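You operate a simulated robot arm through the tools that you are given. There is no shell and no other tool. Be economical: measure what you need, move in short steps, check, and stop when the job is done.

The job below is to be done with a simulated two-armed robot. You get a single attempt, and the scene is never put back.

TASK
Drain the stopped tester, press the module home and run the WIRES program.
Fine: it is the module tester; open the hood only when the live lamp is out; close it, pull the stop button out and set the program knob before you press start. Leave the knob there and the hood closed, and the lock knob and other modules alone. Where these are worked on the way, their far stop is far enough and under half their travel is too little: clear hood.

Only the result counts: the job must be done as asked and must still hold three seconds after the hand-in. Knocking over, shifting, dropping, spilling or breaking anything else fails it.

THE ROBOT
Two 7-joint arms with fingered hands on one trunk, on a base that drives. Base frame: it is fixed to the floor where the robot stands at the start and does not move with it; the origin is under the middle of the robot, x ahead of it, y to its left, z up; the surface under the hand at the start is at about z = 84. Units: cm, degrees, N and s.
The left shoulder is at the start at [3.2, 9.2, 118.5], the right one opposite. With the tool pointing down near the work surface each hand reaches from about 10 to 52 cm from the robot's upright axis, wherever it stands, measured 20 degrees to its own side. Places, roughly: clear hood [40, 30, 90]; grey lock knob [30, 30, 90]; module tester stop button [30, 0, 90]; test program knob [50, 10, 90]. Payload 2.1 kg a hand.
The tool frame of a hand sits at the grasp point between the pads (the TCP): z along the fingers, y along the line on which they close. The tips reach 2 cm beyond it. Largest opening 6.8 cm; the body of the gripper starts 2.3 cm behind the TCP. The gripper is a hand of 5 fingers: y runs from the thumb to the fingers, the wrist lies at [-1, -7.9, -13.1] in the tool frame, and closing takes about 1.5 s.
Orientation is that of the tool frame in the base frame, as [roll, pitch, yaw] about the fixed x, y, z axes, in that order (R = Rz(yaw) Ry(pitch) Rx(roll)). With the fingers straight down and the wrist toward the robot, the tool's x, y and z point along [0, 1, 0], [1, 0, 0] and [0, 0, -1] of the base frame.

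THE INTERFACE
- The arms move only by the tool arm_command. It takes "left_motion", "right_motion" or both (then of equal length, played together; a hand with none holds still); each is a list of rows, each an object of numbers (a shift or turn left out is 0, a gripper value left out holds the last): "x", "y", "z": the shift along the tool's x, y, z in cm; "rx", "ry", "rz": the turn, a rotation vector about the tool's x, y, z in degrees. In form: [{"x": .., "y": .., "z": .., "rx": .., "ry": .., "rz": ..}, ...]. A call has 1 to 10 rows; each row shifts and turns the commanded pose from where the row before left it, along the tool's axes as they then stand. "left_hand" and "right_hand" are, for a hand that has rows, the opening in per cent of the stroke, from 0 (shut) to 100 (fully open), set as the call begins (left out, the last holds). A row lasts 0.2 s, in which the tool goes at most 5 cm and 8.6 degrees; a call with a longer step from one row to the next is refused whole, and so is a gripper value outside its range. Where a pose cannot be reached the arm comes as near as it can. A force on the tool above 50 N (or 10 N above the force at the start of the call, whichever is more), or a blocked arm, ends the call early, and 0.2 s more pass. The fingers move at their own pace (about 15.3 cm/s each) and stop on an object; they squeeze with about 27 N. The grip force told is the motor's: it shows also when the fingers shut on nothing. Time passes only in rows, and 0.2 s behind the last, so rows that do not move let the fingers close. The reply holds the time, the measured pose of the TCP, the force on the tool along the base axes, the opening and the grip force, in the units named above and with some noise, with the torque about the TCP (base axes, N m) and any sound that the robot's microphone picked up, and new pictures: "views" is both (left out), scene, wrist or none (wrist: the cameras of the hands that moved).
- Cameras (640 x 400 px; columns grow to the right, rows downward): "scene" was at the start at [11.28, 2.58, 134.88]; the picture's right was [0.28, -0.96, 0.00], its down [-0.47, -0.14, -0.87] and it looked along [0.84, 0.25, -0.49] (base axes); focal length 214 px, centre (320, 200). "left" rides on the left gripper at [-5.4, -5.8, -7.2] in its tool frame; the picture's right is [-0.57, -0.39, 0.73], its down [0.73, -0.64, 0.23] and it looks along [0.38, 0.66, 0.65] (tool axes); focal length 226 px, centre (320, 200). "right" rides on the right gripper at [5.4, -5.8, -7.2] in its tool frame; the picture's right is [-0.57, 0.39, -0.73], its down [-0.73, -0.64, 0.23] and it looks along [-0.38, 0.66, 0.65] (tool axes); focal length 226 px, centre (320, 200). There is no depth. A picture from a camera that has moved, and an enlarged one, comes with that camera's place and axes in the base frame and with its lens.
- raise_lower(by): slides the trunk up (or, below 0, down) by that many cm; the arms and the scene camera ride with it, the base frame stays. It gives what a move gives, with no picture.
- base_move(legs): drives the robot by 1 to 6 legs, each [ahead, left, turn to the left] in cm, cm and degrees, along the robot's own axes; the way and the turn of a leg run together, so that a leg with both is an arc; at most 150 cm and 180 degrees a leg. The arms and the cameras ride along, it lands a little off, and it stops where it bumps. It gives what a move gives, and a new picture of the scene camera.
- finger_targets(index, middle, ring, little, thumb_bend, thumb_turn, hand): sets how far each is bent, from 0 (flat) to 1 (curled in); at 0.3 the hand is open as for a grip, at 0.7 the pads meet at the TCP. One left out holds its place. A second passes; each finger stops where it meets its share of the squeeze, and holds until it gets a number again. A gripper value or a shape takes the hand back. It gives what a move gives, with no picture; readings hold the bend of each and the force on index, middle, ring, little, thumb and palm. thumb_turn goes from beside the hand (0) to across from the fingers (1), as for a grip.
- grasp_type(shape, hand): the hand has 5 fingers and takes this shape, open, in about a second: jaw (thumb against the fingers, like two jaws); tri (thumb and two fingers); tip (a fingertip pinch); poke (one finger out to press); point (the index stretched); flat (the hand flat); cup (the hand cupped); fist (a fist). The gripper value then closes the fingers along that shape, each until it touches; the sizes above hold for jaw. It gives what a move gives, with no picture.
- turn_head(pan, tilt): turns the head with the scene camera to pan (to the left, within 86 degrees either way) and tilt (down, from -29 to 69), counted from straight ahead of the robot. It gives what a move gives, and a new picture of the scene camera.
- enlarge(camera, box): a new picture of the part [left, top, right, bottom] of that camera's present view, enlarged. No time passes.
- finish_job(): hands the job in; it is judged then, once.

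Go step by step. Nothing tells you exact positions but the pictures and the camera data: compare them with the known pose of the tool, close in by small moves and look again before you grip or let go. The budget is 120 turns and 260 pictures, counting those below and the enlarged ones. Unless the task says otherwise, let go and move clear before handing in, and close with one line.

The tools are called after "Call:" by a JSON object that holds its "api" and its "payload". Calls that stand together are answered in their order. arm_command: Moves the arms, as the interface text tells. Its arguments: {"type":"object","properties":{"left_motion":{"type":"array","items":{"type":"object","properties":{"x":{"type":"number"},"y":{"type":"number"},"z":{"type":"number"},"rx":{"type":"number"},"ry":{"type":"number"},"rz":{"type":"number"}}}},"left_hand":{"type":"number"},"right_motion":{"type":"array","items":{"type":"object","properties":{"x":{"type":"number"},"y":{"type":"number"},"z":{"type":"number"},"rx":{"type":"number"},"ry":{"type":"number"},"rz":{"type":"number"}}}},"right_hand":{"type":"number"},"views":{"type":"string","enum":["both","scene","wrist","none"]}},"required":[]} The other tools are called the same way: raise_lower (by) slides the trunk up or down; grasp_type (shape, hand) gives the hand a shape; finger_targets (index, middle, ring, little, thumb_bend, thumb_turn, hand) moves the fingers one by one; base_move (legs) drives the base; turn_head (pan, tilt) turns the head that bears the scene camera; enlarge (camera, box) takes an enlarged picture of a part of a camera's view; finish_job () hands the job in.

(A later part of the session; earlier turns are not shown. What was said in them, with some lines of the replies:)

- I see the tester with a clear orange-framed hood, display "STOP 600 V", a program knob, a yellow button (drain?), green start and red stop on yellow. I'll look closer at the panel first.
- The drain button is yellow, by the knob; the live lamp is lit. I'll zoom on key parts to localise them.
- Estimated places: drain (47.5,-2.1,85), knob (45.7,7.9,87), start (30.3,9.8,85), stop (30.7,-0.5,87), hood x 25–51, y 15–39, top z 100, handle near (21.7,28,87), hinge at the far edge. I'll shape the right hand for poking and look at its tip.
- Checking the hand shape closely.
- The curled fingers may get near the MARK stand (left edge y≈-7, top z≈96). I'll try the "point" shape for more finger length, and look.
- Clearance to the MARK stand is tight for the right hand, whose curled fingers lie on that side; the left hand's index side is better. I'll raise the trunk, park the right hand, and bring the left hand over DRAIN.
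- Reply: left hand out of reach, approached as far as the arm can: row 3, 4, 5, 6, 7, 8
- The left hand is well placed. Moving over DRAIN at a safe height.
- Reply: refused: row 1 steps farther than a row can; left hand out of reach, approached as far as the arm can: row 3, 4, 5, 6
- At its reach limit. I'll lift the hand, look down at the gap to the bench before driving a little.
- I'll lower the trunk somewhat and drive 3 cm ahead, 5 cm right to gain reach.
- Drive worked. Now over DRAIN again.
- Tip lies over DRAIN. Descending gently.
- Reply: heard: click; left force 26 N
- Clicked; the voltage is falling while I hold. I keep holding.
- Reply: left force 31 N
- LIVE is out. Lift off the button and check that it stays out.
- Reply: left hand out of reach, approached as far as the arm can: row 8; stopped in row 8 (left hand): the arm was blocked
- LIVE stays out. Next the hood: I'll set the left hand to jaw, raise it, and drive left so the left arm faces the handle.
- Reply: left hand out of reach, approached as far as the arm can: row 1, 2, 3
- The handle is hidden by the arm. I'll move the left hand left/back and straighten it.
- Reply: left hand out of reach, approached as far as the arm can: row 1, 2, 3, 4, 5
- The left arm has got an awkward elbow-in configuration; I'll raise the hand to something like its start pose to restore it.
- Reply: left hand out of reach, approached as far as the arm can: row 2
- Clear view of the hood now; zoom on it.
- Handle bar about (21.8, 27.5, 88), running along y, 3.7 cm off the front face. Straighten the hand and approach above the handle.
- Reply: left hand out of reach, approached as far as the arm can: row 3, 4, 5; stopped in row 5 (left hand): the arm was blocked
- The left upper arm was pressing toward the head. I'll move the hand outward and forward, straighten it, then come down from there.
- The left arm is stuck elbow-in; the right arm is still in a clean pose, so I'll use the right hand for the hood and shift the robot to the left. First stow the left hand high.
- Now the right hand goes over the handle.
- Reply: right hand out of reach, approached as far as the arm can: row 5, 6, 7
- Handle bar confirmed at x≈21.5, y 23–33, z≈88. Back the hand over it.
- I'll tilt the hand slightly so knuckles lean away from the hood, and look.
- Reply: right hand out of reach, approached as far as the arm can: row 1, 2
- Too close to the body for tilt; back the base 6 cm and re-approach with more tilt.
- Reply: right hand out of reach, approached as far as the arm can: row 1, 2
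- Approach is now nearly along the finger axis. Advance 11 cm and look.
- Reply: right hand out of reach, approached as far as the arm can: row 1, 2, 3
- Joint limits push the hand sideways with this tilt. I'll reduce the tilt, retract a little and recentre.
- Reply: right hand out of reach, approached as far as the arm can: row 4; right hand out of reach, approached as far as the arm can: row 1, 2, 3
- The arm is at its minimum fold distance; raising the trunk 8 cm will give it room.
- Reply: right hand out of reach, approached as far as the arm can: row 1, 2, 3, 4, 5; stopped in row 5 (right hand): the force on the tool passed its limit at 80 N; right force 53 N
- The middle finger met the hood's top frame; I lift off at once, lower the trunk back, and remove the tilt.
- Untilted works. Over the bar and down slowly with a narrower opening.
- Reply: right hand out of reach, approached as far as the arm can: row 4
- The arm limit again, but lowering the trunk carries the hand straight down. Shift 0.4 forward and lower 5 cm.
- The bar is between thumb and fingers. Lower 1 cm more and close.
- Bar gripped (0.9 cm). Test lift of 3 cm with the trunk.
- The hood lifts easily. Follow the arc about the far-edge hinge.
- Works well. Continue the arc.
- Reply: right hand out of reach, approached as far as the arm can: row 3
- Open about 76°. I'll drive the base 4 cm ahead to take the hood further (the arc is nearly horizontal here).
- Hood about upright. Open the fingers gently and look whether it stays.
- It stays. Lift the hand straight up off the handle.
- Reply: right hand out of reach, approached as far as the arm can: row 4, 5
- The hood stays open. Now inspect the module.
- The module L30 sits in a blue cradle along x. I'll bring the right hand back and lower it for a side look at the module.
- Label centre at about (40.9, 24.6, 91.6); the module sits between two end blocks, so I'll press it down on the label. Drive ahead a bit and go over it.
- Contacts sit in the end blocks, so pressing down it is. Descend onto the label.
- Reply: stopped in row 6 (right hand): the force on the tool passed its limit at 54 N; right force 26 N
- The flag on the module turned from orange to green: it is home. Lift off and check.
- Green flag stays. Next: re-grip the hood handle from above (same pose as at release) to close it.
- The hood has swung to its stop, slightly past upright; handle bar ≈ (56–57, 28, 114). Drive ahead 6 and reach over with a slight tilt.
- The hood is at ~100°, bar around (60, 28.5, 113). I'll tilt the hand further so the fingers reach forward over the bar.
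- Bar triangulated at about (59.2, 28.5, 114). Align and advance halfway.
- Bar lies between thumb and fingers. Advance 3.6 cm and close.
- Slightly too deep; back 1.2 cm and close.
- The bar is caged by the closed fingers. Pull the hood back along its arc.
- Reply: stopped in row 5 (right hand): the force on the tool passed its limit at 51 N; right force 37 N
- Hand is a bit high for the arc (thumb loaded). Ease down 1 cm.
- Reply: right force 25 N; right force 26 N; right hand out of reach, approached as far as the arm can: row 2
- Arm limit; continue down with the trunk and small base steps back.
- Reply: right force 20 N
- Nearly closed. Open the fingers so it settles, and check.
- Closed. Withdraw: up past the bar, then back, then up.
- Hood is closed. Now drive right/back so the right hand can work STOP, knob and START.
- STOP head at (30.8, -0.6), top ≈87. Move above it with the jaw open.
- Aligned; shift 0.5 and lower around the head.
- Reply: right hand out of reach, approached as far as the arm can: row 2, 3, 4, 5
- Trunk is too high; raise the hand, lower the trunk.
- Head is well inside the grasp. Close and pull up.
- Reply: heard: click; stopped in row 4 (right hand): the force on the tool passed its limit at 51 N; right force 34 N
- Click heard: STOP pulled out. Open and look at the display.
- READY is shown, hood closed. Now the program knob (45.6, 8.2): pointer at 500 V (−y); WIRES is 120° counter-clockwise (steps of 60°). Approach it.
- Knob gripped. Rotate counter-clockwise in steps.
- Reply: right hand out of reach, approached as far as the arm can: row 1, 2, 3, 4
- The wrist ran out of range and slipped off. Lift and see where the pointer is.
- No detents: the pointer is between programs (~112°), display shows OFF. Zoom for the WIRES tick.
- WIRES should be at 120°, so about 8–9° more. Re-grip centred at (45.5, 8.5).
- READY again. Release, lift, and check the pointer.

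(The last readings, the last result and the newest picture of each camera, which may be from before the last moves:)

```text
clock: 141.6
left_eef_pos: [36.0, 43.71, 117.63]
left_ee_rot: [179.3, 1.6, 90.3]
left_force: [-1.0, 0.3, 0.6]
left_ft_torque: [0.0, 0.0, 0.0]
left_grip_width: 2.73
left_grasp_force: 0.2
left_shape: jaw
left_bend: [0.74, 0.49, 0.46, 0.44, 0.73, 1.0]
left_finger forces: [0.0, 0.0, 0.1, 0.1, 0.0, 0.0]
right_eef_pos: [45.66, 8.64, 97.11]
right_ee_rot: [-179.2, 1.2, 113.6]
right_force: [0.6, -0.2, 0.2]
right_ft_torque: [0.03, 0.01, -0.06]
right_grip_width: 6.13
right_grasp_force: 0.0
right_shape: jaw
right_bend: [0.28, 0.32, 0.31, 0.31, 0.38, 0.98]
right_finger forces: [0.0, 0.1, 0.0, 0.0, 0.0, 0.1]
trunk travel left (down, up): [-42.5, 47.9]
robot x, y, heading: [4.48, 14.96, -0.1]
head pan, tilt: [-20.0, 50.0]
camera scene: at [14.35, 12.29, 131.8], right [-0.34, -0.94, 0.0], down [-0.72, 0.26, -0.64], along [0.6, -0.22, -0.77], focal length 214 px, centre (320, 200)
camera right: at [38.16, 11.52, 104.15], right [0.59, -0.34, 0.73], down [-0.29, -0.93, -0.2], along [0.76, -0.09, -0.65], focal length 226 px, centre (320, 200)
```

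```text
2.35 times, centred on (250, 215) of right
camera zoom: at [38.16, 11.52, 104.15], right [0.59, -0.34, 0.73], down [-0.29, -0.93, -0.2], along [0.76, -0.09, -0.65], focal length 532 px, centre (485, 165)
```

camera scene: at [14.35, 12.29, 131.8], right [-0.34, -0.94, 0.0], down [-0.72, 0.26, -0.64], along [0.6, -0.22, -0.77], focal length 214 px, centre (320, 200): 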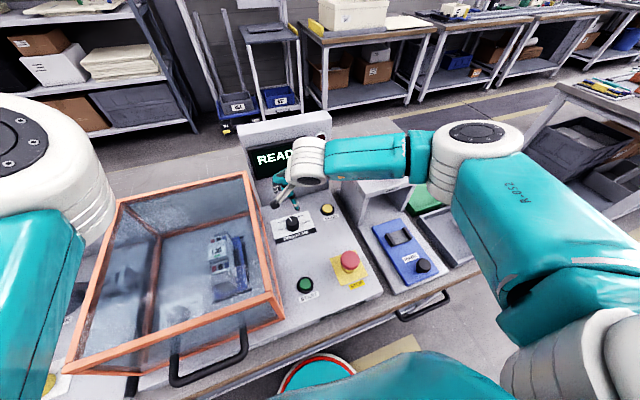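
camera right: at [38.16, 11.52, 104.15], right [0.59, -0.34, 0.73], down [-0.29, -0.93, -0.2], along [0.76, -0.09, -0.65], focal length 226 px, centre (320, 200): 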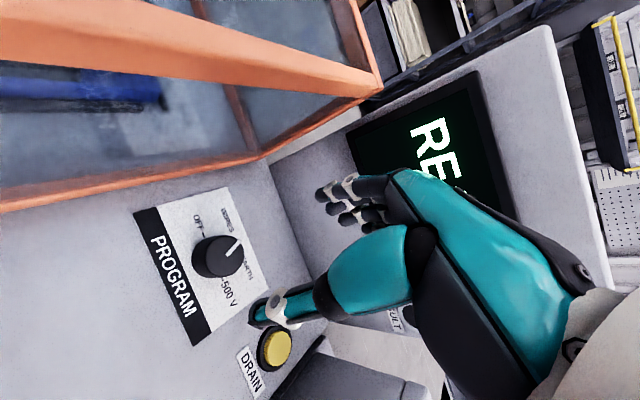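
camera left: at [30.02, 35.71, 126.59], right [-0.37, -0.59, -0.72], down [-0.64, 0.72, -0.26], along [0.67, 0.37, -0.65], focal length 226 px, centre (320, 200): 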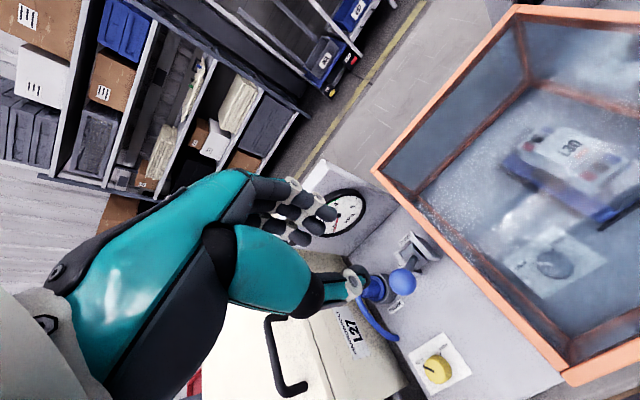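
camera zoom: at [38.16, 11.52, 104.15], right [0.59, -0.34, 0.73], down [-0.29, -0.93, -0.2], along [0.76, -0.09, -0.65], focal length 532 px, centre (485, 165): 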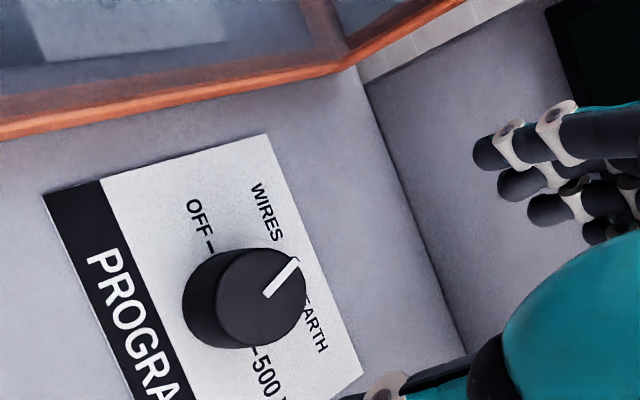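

Call:
{"api": "enlarge", "payload": {"camera": "scene", "box": [260, 190, 360, 260]}}

Call:
{"api": "enlarge", "payload": {"camera": "right", "box": [185, 195, 265, 285]}}

```text
5.71 times, centred on (310, 225) of scene
camera zoom: at [14.35, 12.29, 131.8], right [-0.34, -0.94, 0.0], down [-0.72, 0.26, -0.64], along [0.6, -0.22, -0.77], focal length 1226 px, centre (377, 57)
```

zoom: 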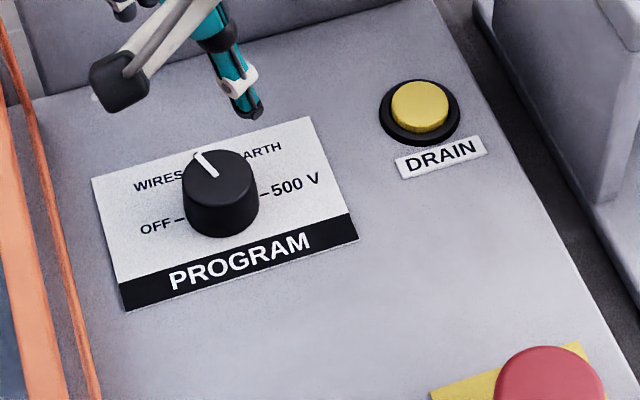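

```text
4.44 times, centred on (225, 240) of right
camera zoom: at [38.16, 11.52, 104.15], right [0.59, -0.34, 0.73], down [-0.29, -0.93, -0.2], along [0.76, -0.09, -0.65], focal length 1005 px, centre (742, 22)
```

zoom: 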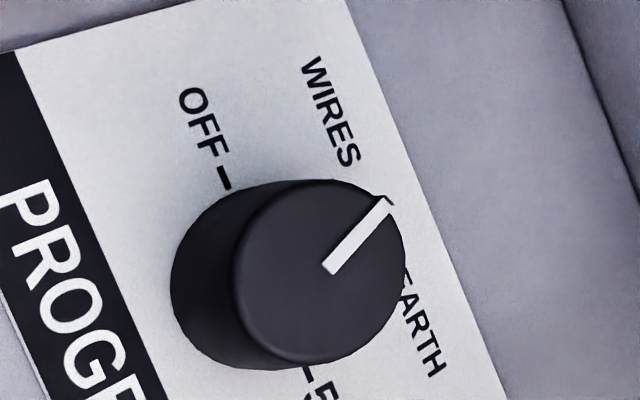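

Shows READY, but by my estimate the pointer (~108°) may be near the edge of the WIRES zone, so I'll add about 8° more.

Call:
{"api": "arm_command", "payload": {"right_motion": [{"z": 4}, {"z": 3}, {"z": 2.2}, {"z": 1}], "views": "none"}}

Call:
{"api": "arm_command", "payload": {"right_motion": [{}, {}, {}, {}, {}, {}, {}, {}], "right_hand": 0, "views": "none"}}

Call:
{"api": "arm_command", "payload": {"right_motion": [{"rz": -4.5}, {"rz": -4.5}, {}], "views": "none"}}

Call:
{"api": "arm_command", "payload": {"right_motion": [{}, {}, {}, {"z": -3}, {"z": -4}, {"z": -3}], "right_hand": 90, "views": "scene"}}

Call:
{"api": "enlarge", "payload": {"camera": "scene", "box": [260, 190, 360, 260]}}

```text
clock: 142.6
left_eef_pos: [36.04, 43.81, 117.7]
left_ee_rot: [179.3, 1.6, 90.2]
left_force: [-0.5, -0.3, 1.2]
left_ft_torque: [0.0, -0.02, 0.01]
left_grip_width: 2.73
left_grasp_force: 0.1
left_shape: jaw
left_bend: [0.74, 0.49, 0.46, 0.44, 0.73, 1.0]
left_finger forces: [0.1, 0.1, 0.0, 0.0, 0.1, 0.1]
right_eef_pos: [45.41, 8.43, 86.71]
right_ee_rot: [-179.2, 1.3, 113.7]
right_force: [-1.2, 0.2, -0.1]
right_ft_torque: [-0.02, -0.01, 0.01]
right_grip_width: 6.11
right_grasp_force: 0.0
right_shape: jaw
right_bend: [0.28, 0.32, 0.31, 0.31, 0.38, 0.98]
right_finger forces: [0.0, 0.1, 0.0, 0.0, 0.0, 0.0]
trunk travel left (down, up): [-42.5, 47.9]
robot x, y, heading: [4.58, 15.3, -0.2]
head pan, tilt: [-20.0, 50.0]
```

```text
clock: 144.4
left_eef_pos: [36.01, 43.69, 117.73]
left_ee_rot: [179.3, 1.4, 90.5]
left_force: [-0.1, 1.0, -0.4]
left_ft_torque: [0.04, 0.0, -0.03]
left_grip_width: 2.72
left_grasp_force: 0.0
left_shape: jaw
left_bend: [0.74, 0.49, 0.46, 0.44, 0.73, 1.0]
left_finger forces: [0.0, 0.0, 0.0, 0.1, 0.0, 0.0]
right_eef_pos: [45.41, 8.34, 86.71]
right_ee_rot: [-179.2, 1.1, 113.6]
right_force: [-4.0, -0.7, -3.1]
right_ft_torque: [0.01, 0.08, 0.01]
right_grip_width: 2.6
right_grasp_force: 27.0
right_shape: jaw
right_bend: [0.74, 0.44, 0.51, 0.46, 0.75, 1.0]
right_finger forces: [11.7, 7.0, 1.3, 0.0, 23.8, 0.0]
trunk travel left (down, up): [-42.5, 47.9]
robot x, y, heading: [4.55, 14.92, 0.0]
head pan, tilt: [-20.0, 50.0]
```

```text
clock: 145.2
left_eef_pos: [36.12, 43.71, 117.76]
left_ee_rot: [179.4, 1.3, 90.4]
left_force: [-0.8, -0.2, -0.2]
left_ft_torque: [-0.01, -0.02, -0.01]
left_grip_width: 2.76
left_grasp_force: 0.0
left_shape: jaw
left_bend: [0.74, 0.49, 0.46, 0.44, 0.73, 1.0]
left_finger forces: [0.0, 0.0, 0.0, 0.0, 0.1, 0.0]
right_eef_pos: [45.31, 8.33, 86.77]
right_ee_rot: [-179.0, 1.1, 122.7]
right_force: [-2.7, -5.3, 1.0]
right_ft_torque: [-0.08, 0.01, 0.03]
right_grip_width: 2.56
right_grasp_force: 26.8
right_shape: jaw
right_bend: [0.74, 0.44, 0.51, 0.46, 0.75, 1.0]
right_finger forces: [11.1, 7.4, 2.4, 0.0, 24.5, 0.0]
trunk travel left (down, up): [-42.5, 47.9]
robot x, y, heading: [4.43, 14.58, 0.0]
head pan, tilt: [-20.0, 50.0]
```

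```text
clock: 146.6
left_eef_pos: [36.07, 43.85, 117.68]
left_ee_rot: [179.3, 1.4, 90.5]
left_force: [0.9, -0.1, 0.3]
left_ft_torque: [-0.02, 0.01, 0.01]
left_grip_width: 2.71
left_grasp_force: 0.1
left_shape: jaw
left_bend: [0.74, 0.49, 0.46, 0.44, 0.73, 1.0]
left_finger forces: [0.1, 0.0, 0.1, 0.0, 0.1, 0.0]
right_eef_pos: [45.24, 9.01, 96.8]
right_ee_rot: [-179.1, 1.0, 122.6]
right_force: [-0.3, -0.4, 0.3]
right_ft_torque: [0.02, 0.0, -0.02]
right_grip_width: 6.14
right_grasp_force: 0.1
right_shape: jaw
right_bend: [0.28, 0.32, 0.31, 0.31, 0.38, 0.98]
right_finger forces: [0.0, 0.1, 0.0, 0.0, 0.0, 0.1]
trunk travel left (down, up): [-42.5, 47.9]
robot x, y, heading: [4.56, 14.82, -0.2]
head pan, tilt: [-20.0, 50.0]
camera scene: at [14.35, 12.29, 131.8], right [-0.34, -0.94, 0.0], down [-0.72, 0.26, -0.64], along [0.6, -0.22, -0.77], focal length 214 px, centre (320, 200)
```

scene: 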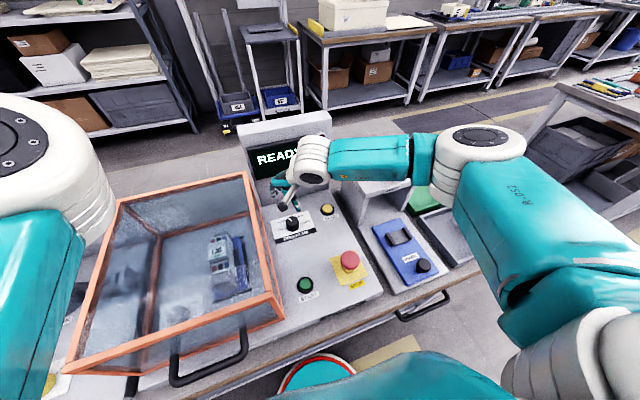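

```text
5.71 times, centred on (310, 225) of scene
camera zoom: at [14.35, 12.29, 131.8], right [-0.34, -0.94, 0.0], down [-0.72, 0.26, -0.64], along [0.6, -0.22, -0.77], focal length 1226 px, centre (377, 57)
```

zoom: 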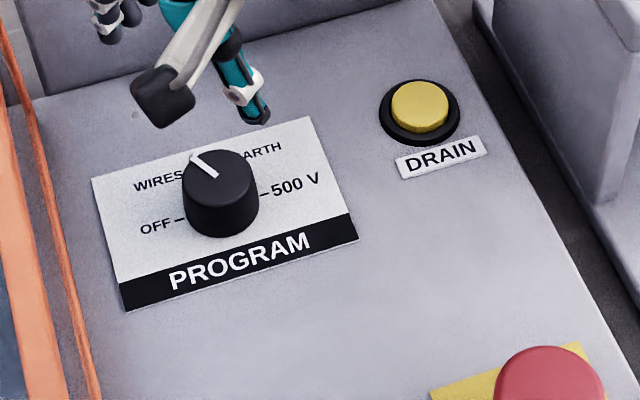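

Pointer now well on WIRES and READY still shown. Next START at (30.3, 9.8): poke shape, drive back 8 and position.

Call:
{"api": "grasp_type", "payload": {"hand": "right", "shape": "poke"}}

Call:
{"api": "arm_command", "payload": {"right_motion": [{"z": -3, "rz": 7}], "views": "none"}}

Call:
{"api": "base_move", "payload": {"legs": [[-10, 0, 0]]}}

Call:
{"api": "arm_command", "payload": {"right_motion": [{"y": -2.5}, {"y": -2.5}], "views": "wrist"}}

```text
clock: 147.5
left_eef_pos: [36.13, 43.73, 117.68]
left_ee_rot: [179.3, 1.5, 90.4]
left_force: [-0.2, 0.1, 0.1]
left_ft_torque: [-0.01, 0.02, 0.04]
left_grip_width: 2.73
left_grasp_force: 0.0
left_shape: jaw
left_bend: [0.74, 0.49, 0.46, 0.44, 0.73, 1.0]
left_finger forces: [0.1, 0.0, 0.1, 0.0, 0.0, 0.0]
right_eef_pos: [45.26, 9.03, 96.79]
right_ee_rot: [-179.0, 1.1, 122.6]
right_force: [0.4, 0.1, -0.3]
right_ft_torque: [-0.01, 0.02, -0.01]
right_grip_width: 0.0
right_grasp_force: 0.0
right_shape: poke
right_bend: [0.7, 0.7, 0.99, 0.99, 1.0, 1.0]
right_finger forces: [0.0, 0.1, 0.1, 0.0, 0.0, 0.0]
trunk travel left (down, up): [-42.5, 47.9]
robot x, y, heading: [4.42, 15.11, 0.0]
head pan, tilt: [-20.0, 50.0]
```

```text
clock: 147.9
left_eef_pos: [35.97, 43.69, 117.55]
left_ee_rot: [179.3, 1.5, 90.4]
left_force: [0.4, 0.7, -0.8]
left_ft_torque: [0.04, 0.01, -0.02]
left_grip_width: 2.73
left_grasp_force: 0.1
left_shape: jaw
left_bend: [0.74, 0.49, 0.46, 0.44, 0.73, 1.0]
left_finger forces: [0.0, 0.0, 0.0, 0.1, 0.0, 0.1]
right_eef_pos: [45.23, 8.83, 99.73]
right_ee_rot: [-179.2, 1.3, 115.6]
right_force: [-0.1, -0.3, -0.4]
right_ft_torque: [0.03, -0.03, 0.01]
right_grip_width: 0.0
right_grasp_force: 0.1
right_shape: poke
right_bend: [0.7, 0.7, 0.99, 0.99, 1.0, 1.0]
right_finger forces: [0.0, 0.0, 0.0, 0.0, 0.1, 0.0]
trunk travel left (down, up): [-42.5, 47.9]
robot x, y, heading: [4.71, 14.88, -0.0]
head pan, tilt: [-20.0, 50.0]
```

```text
clock: 149.0
left_eef_pos: [26.07, 43.88, 117.7]
left_ee_rot: [179.3, 1.5, 90.4]
left_force: [-0.9, -0.5, 0.8]
left_ft_torque: [-0.01, -0.01, -0.01]
left_grip_width: 2.73
left_grasp_force: 0.1
left_shape: jaw
left_bend: [0.74, 0.49, 0.46, 0.44, 0.73, 1.0]
left_finger forces: [0.1, 0.0, 0.0, 0.0, 0.0, 0.0]
right_eef_pos: [35.34, 8.9, 99.79]
right_ee_rot: [-179.2, 1.2, 115.8]
right_force: [-0.2, 0.7, 1.1]
right_ft_torque: [-0.01, 0.0, -0.01]
right_grip_width: 0.03
right_grasp_force: 0.0
right_shape: poke
right_bend: [0.7, 0.7, 0.99, 0.99, 1.0, 1.0]
right_finger forces: [0.0, 0.1, 0.0, 0.0, 0.0, 0.0]
trunk travel left (down, up): [-42.5, 47.9]
robot x, y, heading: [-5.67, 15.05, -0.2]
head pan, tilt: [-20.0, 50.0]
camera scene: at [4.36, 12.31, 131.8], right [-0.34, -0.94, 0.0], down [-0.72, 0.26, -0.64], along [0.6, -0.22, -0.77], focal length 214 px, centre (320, 200)
```

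scene: 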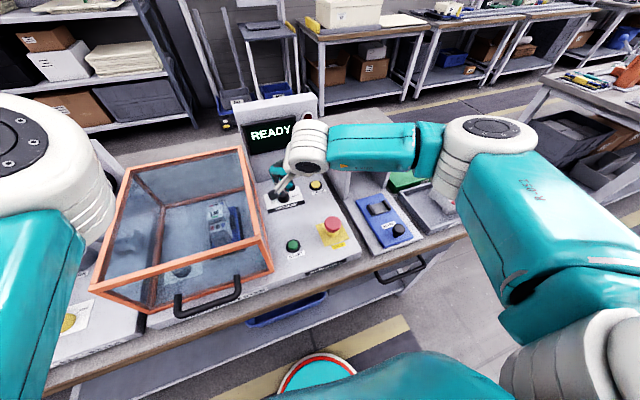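

```text
clock: 149.6
left_eef_pos: [25.94, 43.75, 117.71]
left_ee_rot: [179.2, 1.5, 90.4]
left_force: [0.3, 0.3, -0.6]
left_ft_torque: [0.01, -0.01, -0.02]
left_grip_width: 2.72
left_grasp_force: 0.1
left_shape: jaw
left_bend: [0.74, 0.49, 0.46, 0.44, 0.73, 1.0]
left_finger forces: [0.1, 0.0, 0.0, 0.0, 0.0, 0.0]
right_eef_pos: [30.79, 6.86, 99.57]
right_ee_rot: [-179.2, 1.2, 115.7]
right_force: [0.1, 0.9, -0.3]
right_ft_torque: [0.01, -0.03, 0.0]
right_grip_width: 0.0
right_grasp_force: 0.0
right_shape: poke
right_bend: [0.7, 0.7, 0.99, 0.99, 1.0, 1.0]
right_finger forces: [0.0, 0.0, 0.0, 0.1, 0.1, 0.0]
trunk travel left (down, up): [-42.5, 47.9]
robot x, y, heading: [-5.09, 15.13, 0.1]
head pan, tilt: [-20.0, 50.0]
camera right: at [23.18, 9.31, 106.81], right [0.6, -0.32, 0.73], down [-0.26, -0.94, -0.21], along [0.76, -0.07, -0.65], focal length 226 px, centre (320, 200)
```

right: 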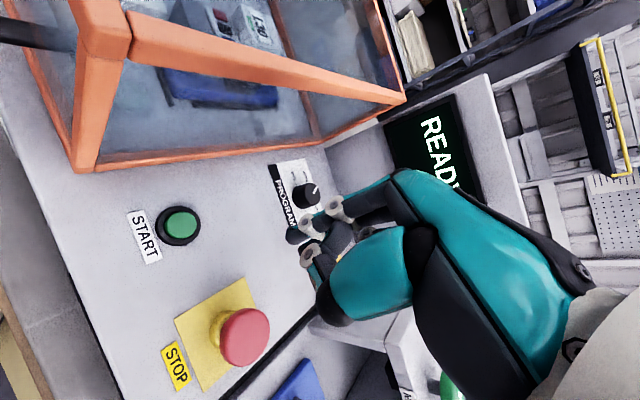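

Call:
{"api": "arm_command", "payload": {"right_motion": [{"x": 2.47, "y": 0.86}, {"z": 3.5}, {"z": 3.5}, {"z": 3}], "views": "wrist"}}

```text
clock: 150.6
left_eef_pos: [26.15, 43.82, 117.7]
left_ee_rot: [179.3, 1.5, 90.5]
left_force: [0.2, 0.0, 0.9]
left_ft_torque: [-0.02, -0.03, -0.04]
left_grip_width: 2.74
left_grasp_force: 0.1
left_shape: jaw
left_bend: [0.74, 0.49, 0.46, 0.44, 0.73, 1.0]
left_finger forces: [0.1, 0.1, 0.0, 0.0, 0.0, 0.0]
right_eef_pos: [30.92, 9.13, 89.59]
right_ee_rot: [-179.2, 1.2, 115.7]
right_force: [-0.3, 0.1, -0.2]
right_ft_torque: [0.01, 0.01, -0.04]
right_grip_width: 0.01
right_grasp_force: 0.1
right_shape: poke
right_bend: [0.7, 0.7, 0.99, 0.99, 1.0, 1.0]
right_finger forces: [0.1, 0.1, 0.0, 0.0, 0.0, 0.1]
trunk travel left (down, up): [-42.5, 47.9]
robot x, y, heading: [-5.69, 14.83, -0.3]
head pan, tilt: [-20.0, 50.0]
camera right: at [23.25, 11.65, 96.8], right [0.6, -0.32, 0.73], down [-0.26, -0.94, -0.2], along [0.76, -0.07, -0.65], focal length 226 px, centre (320, 200)
```

right: 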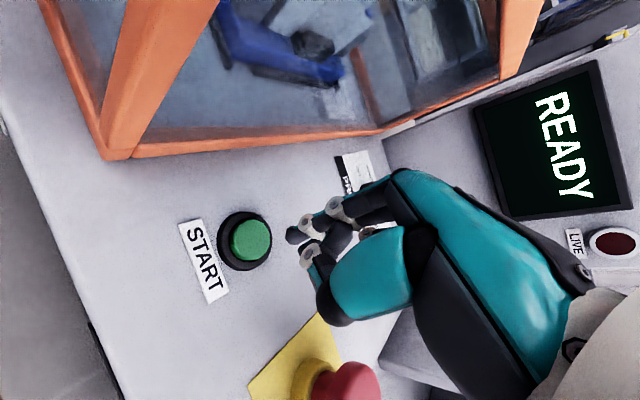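

Call:
{"api": "arm_command", "payload": {"right_motion": [{"x": 0.8, "y": -0.6}, {"z": 1.2}, {"z": 0.8}, {"z": 0.4}, {"z": 0.3}, {"z": 0.3}, {"z": 0.3}], "views": "both"}}

```text
clock: 152.2
left_eef_pos: [25.97, 43.83, 117.55]
left_ee_rot: [179.3, 1.5, 90.5]
left_force: [0.6, -0.2, 0.7]
left_ft_torque: [-0.01, -0.02, 0.0]
left_grip_width: 2.72
left_grasp_force: 0.0
left_shape: jaw
left_bend: [0.74, 0.49, 0.46, 0.44, 0.73, 1.0]
left_finger forces: [0.1, 0.0, 0.1, 0.0, 0.0, 0.0]
right_eef_pos: [29.67, 9.54, 86.5]
right_ee_rot: [-179.4, 1.2, 115.6]
right_force: [1.6, 0.1, 5.2]
right_ft_torque: [-0.03, -0.05, 0.0]
right_grip_width: 0.02
right_grasp_force: 0.0
right_shape: poke
right_bend: [0.7, 0.7, 0.99, 0.99, 1.0, 1.0]
right_finger forces: [0.2, 4.9, 0.0, 0.0, 0.0, 0.1]
trunk travel left (down, up): [-42.5, 47.9]
robot x, y, heading: [-5.06, 15.03, -0.0]
head pan, tilt: [-20.0, 50.0]
heard: click
camera scene: at [4.4, 12.32, 131.81], right [-0.34, -0.94, 0.0], down [-0.72, 0.26, -0.64], along [0.6, -0.22, -0.77], focal length 214 px, centre (320, 200)
camera right: at [22.0, 12.09, 93.72], right [0.6, -0.32, 0.73], down [-0.26, -0.94, -0.21], along [0.76, -0.07, -0.65], focal length 226 px, centre (320, 200)
```

scene: 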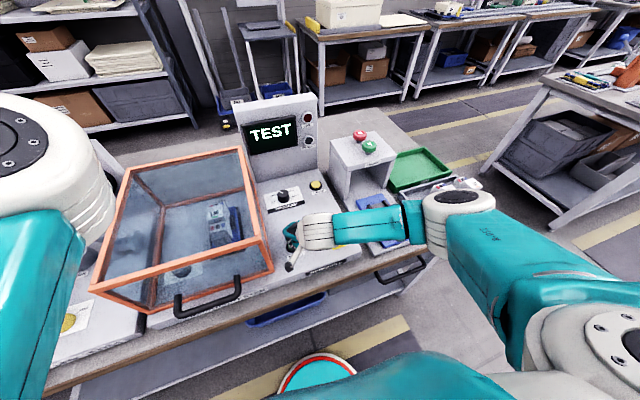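
right: 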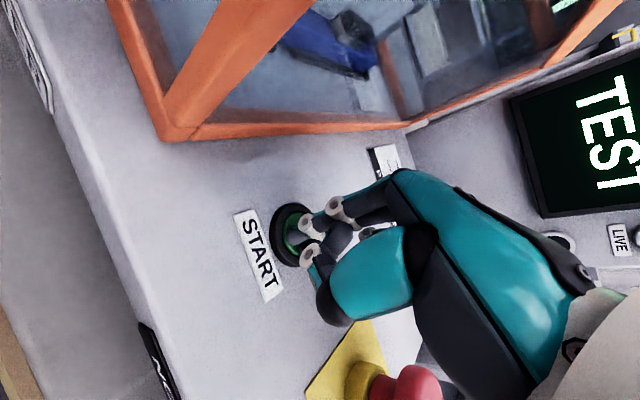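

Click; the display shows TEST. Lift straight up and watch the result.

Call:
{"api": "arm_command", "payload": {"right_motion": [{"z": -3}, {"z": -4}, {"z": -4}, {"z": -4}, {}, {}, {}, {}, {}, {}], "views": "none"}}

Call:
{"api": "arm_command", "payload": {"right_motion": [{"x": -2}, {}, {}, {}, {}, {}, {}, {}, {}, {}], "views": "scene"}}

Call:
{"api": "enlarge", "payload": {"camera": "scene", "box": [90, 80, 360, 320]}}

```text
clock: 154.4
left_eef_pos: [26.06, 43.85, 117.63]
left_ee_rot: [179.3, 1.6, 90.5]
left_force: [-0.1, -0.8, 0.0]
left_ft_torque: [0.0, 0.04, 0.0]
left_grip_width: 2.75
left_grasp_force: 0.2
left_shape: jaw
left_bend: [0.74, 0.49, 0.46, 0.44, 0.73, 1.0]
left_finger forces: [0.0, 0.1, 0.1, 0.0, 0.0, 0.0]
right_eef_pos: [29.61, 9.89, 101.52]
right_ee_rot: [-179.2, 1.2, 115.7]
right_force: [-0.1, -0.4, 0.2]
right_ft_torque: [-0.03, -0.03, 0.03]
right_grip_width: 0.0
right_grasp_force: 0.2
right_shape: poke
right_bend: [0.7, 0.7, 0.99, 0.99, 1.0, 1.0]
right_finger forces: [0.1, 0.1, 0.1, 0.0, 0.0, 0.0]
trunk travel left (down, up): [-42.5, 47.9]
robot x, y, heading: [-5.52, 15.15, -0.1]
head pan, tilt: [-20.0, 50.0]
```

```text
clock: 156.6
left_eef_pos: [26.17, 43.85, 117.71]
left_ee_rot: [179.2, 1.5, 90.5]
left_force: [0.4, -0.6, 0.8]
left_ft_torque: [0.03, 0.03, 0.04]
left_grip_width: 2.74
left_grasp_force: 0.1
left_shape: jaw
left_bend: [0.74, 0.49, 0.46, 0.44, 0.73, 1.0]
left_finger forces: [0.1, 0.0, 0.1, 0.0, 0.0, 0.0]
right_eef_pos: [30.37, 8.28, 101.41]
right_ee_rot: [-179.2, 1.2, 115.7]
right_force: [0.4, -0.5, 0.0]
right_ft_torque: [0.01, 0.0, -0.01]
right_grip_width: 0.01
right_grasp_force: 0.0
right_shape: poke
right_bend: [0.7, 0.7, 0.99, 0.99, 1.0, 1.0]
right_finger forces: [0.0, 0.0, 0.0, 0.1, 0.1, 0.1]
trunk travel left (down, up): [-42.5, 47.9]
robot x, y, heading: [-5.4, 15.29, 0.0]
head pan, tilt: [-20.0, 50.0]
camera scene: at [4.41, 12.31, 131.8], right [-0.34, -0.94, 0.0], down [-0.72, 0.26, -0.64], along [0.6, -0.22, -0.77], focal length 214 px, centre (320, 200)
```

scene: 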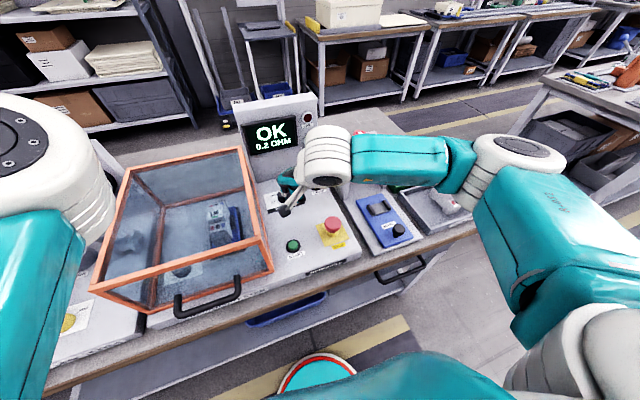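

```text
1.67 times, centred on (225, 200) of scene
camera zoom: at [4.41, 12.31, 131.8], right [-0.34, -0.94, 0.0], down [-0.72, 0.26, -0.64], along [0.6, -0.22, -0.77], focal length 358 px, centre (478, 200)
```

zoom: 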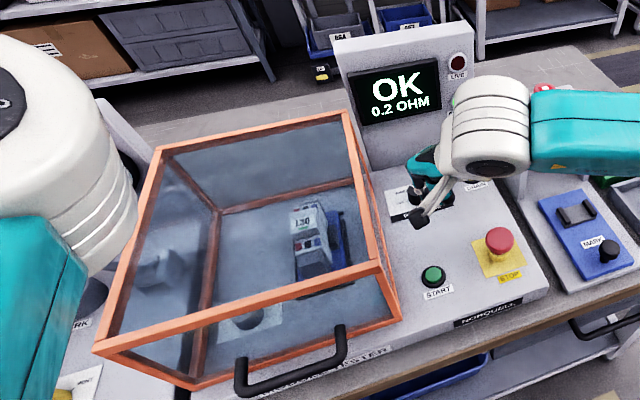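

The display reads "OK 0.2 OHM", so the WIRES test has run. The hood is closed, LIVE is out, and both hands are clear. Handing in.

Call:
{"api": "finish_job", "payload": {}}

```text
The job is handed in.
```

The tester was drained, module L30 pressed home, the hood closed, STOP pulled out and the knob set to WIRES; the run finished with "OK 0.2 OHM" on the display.
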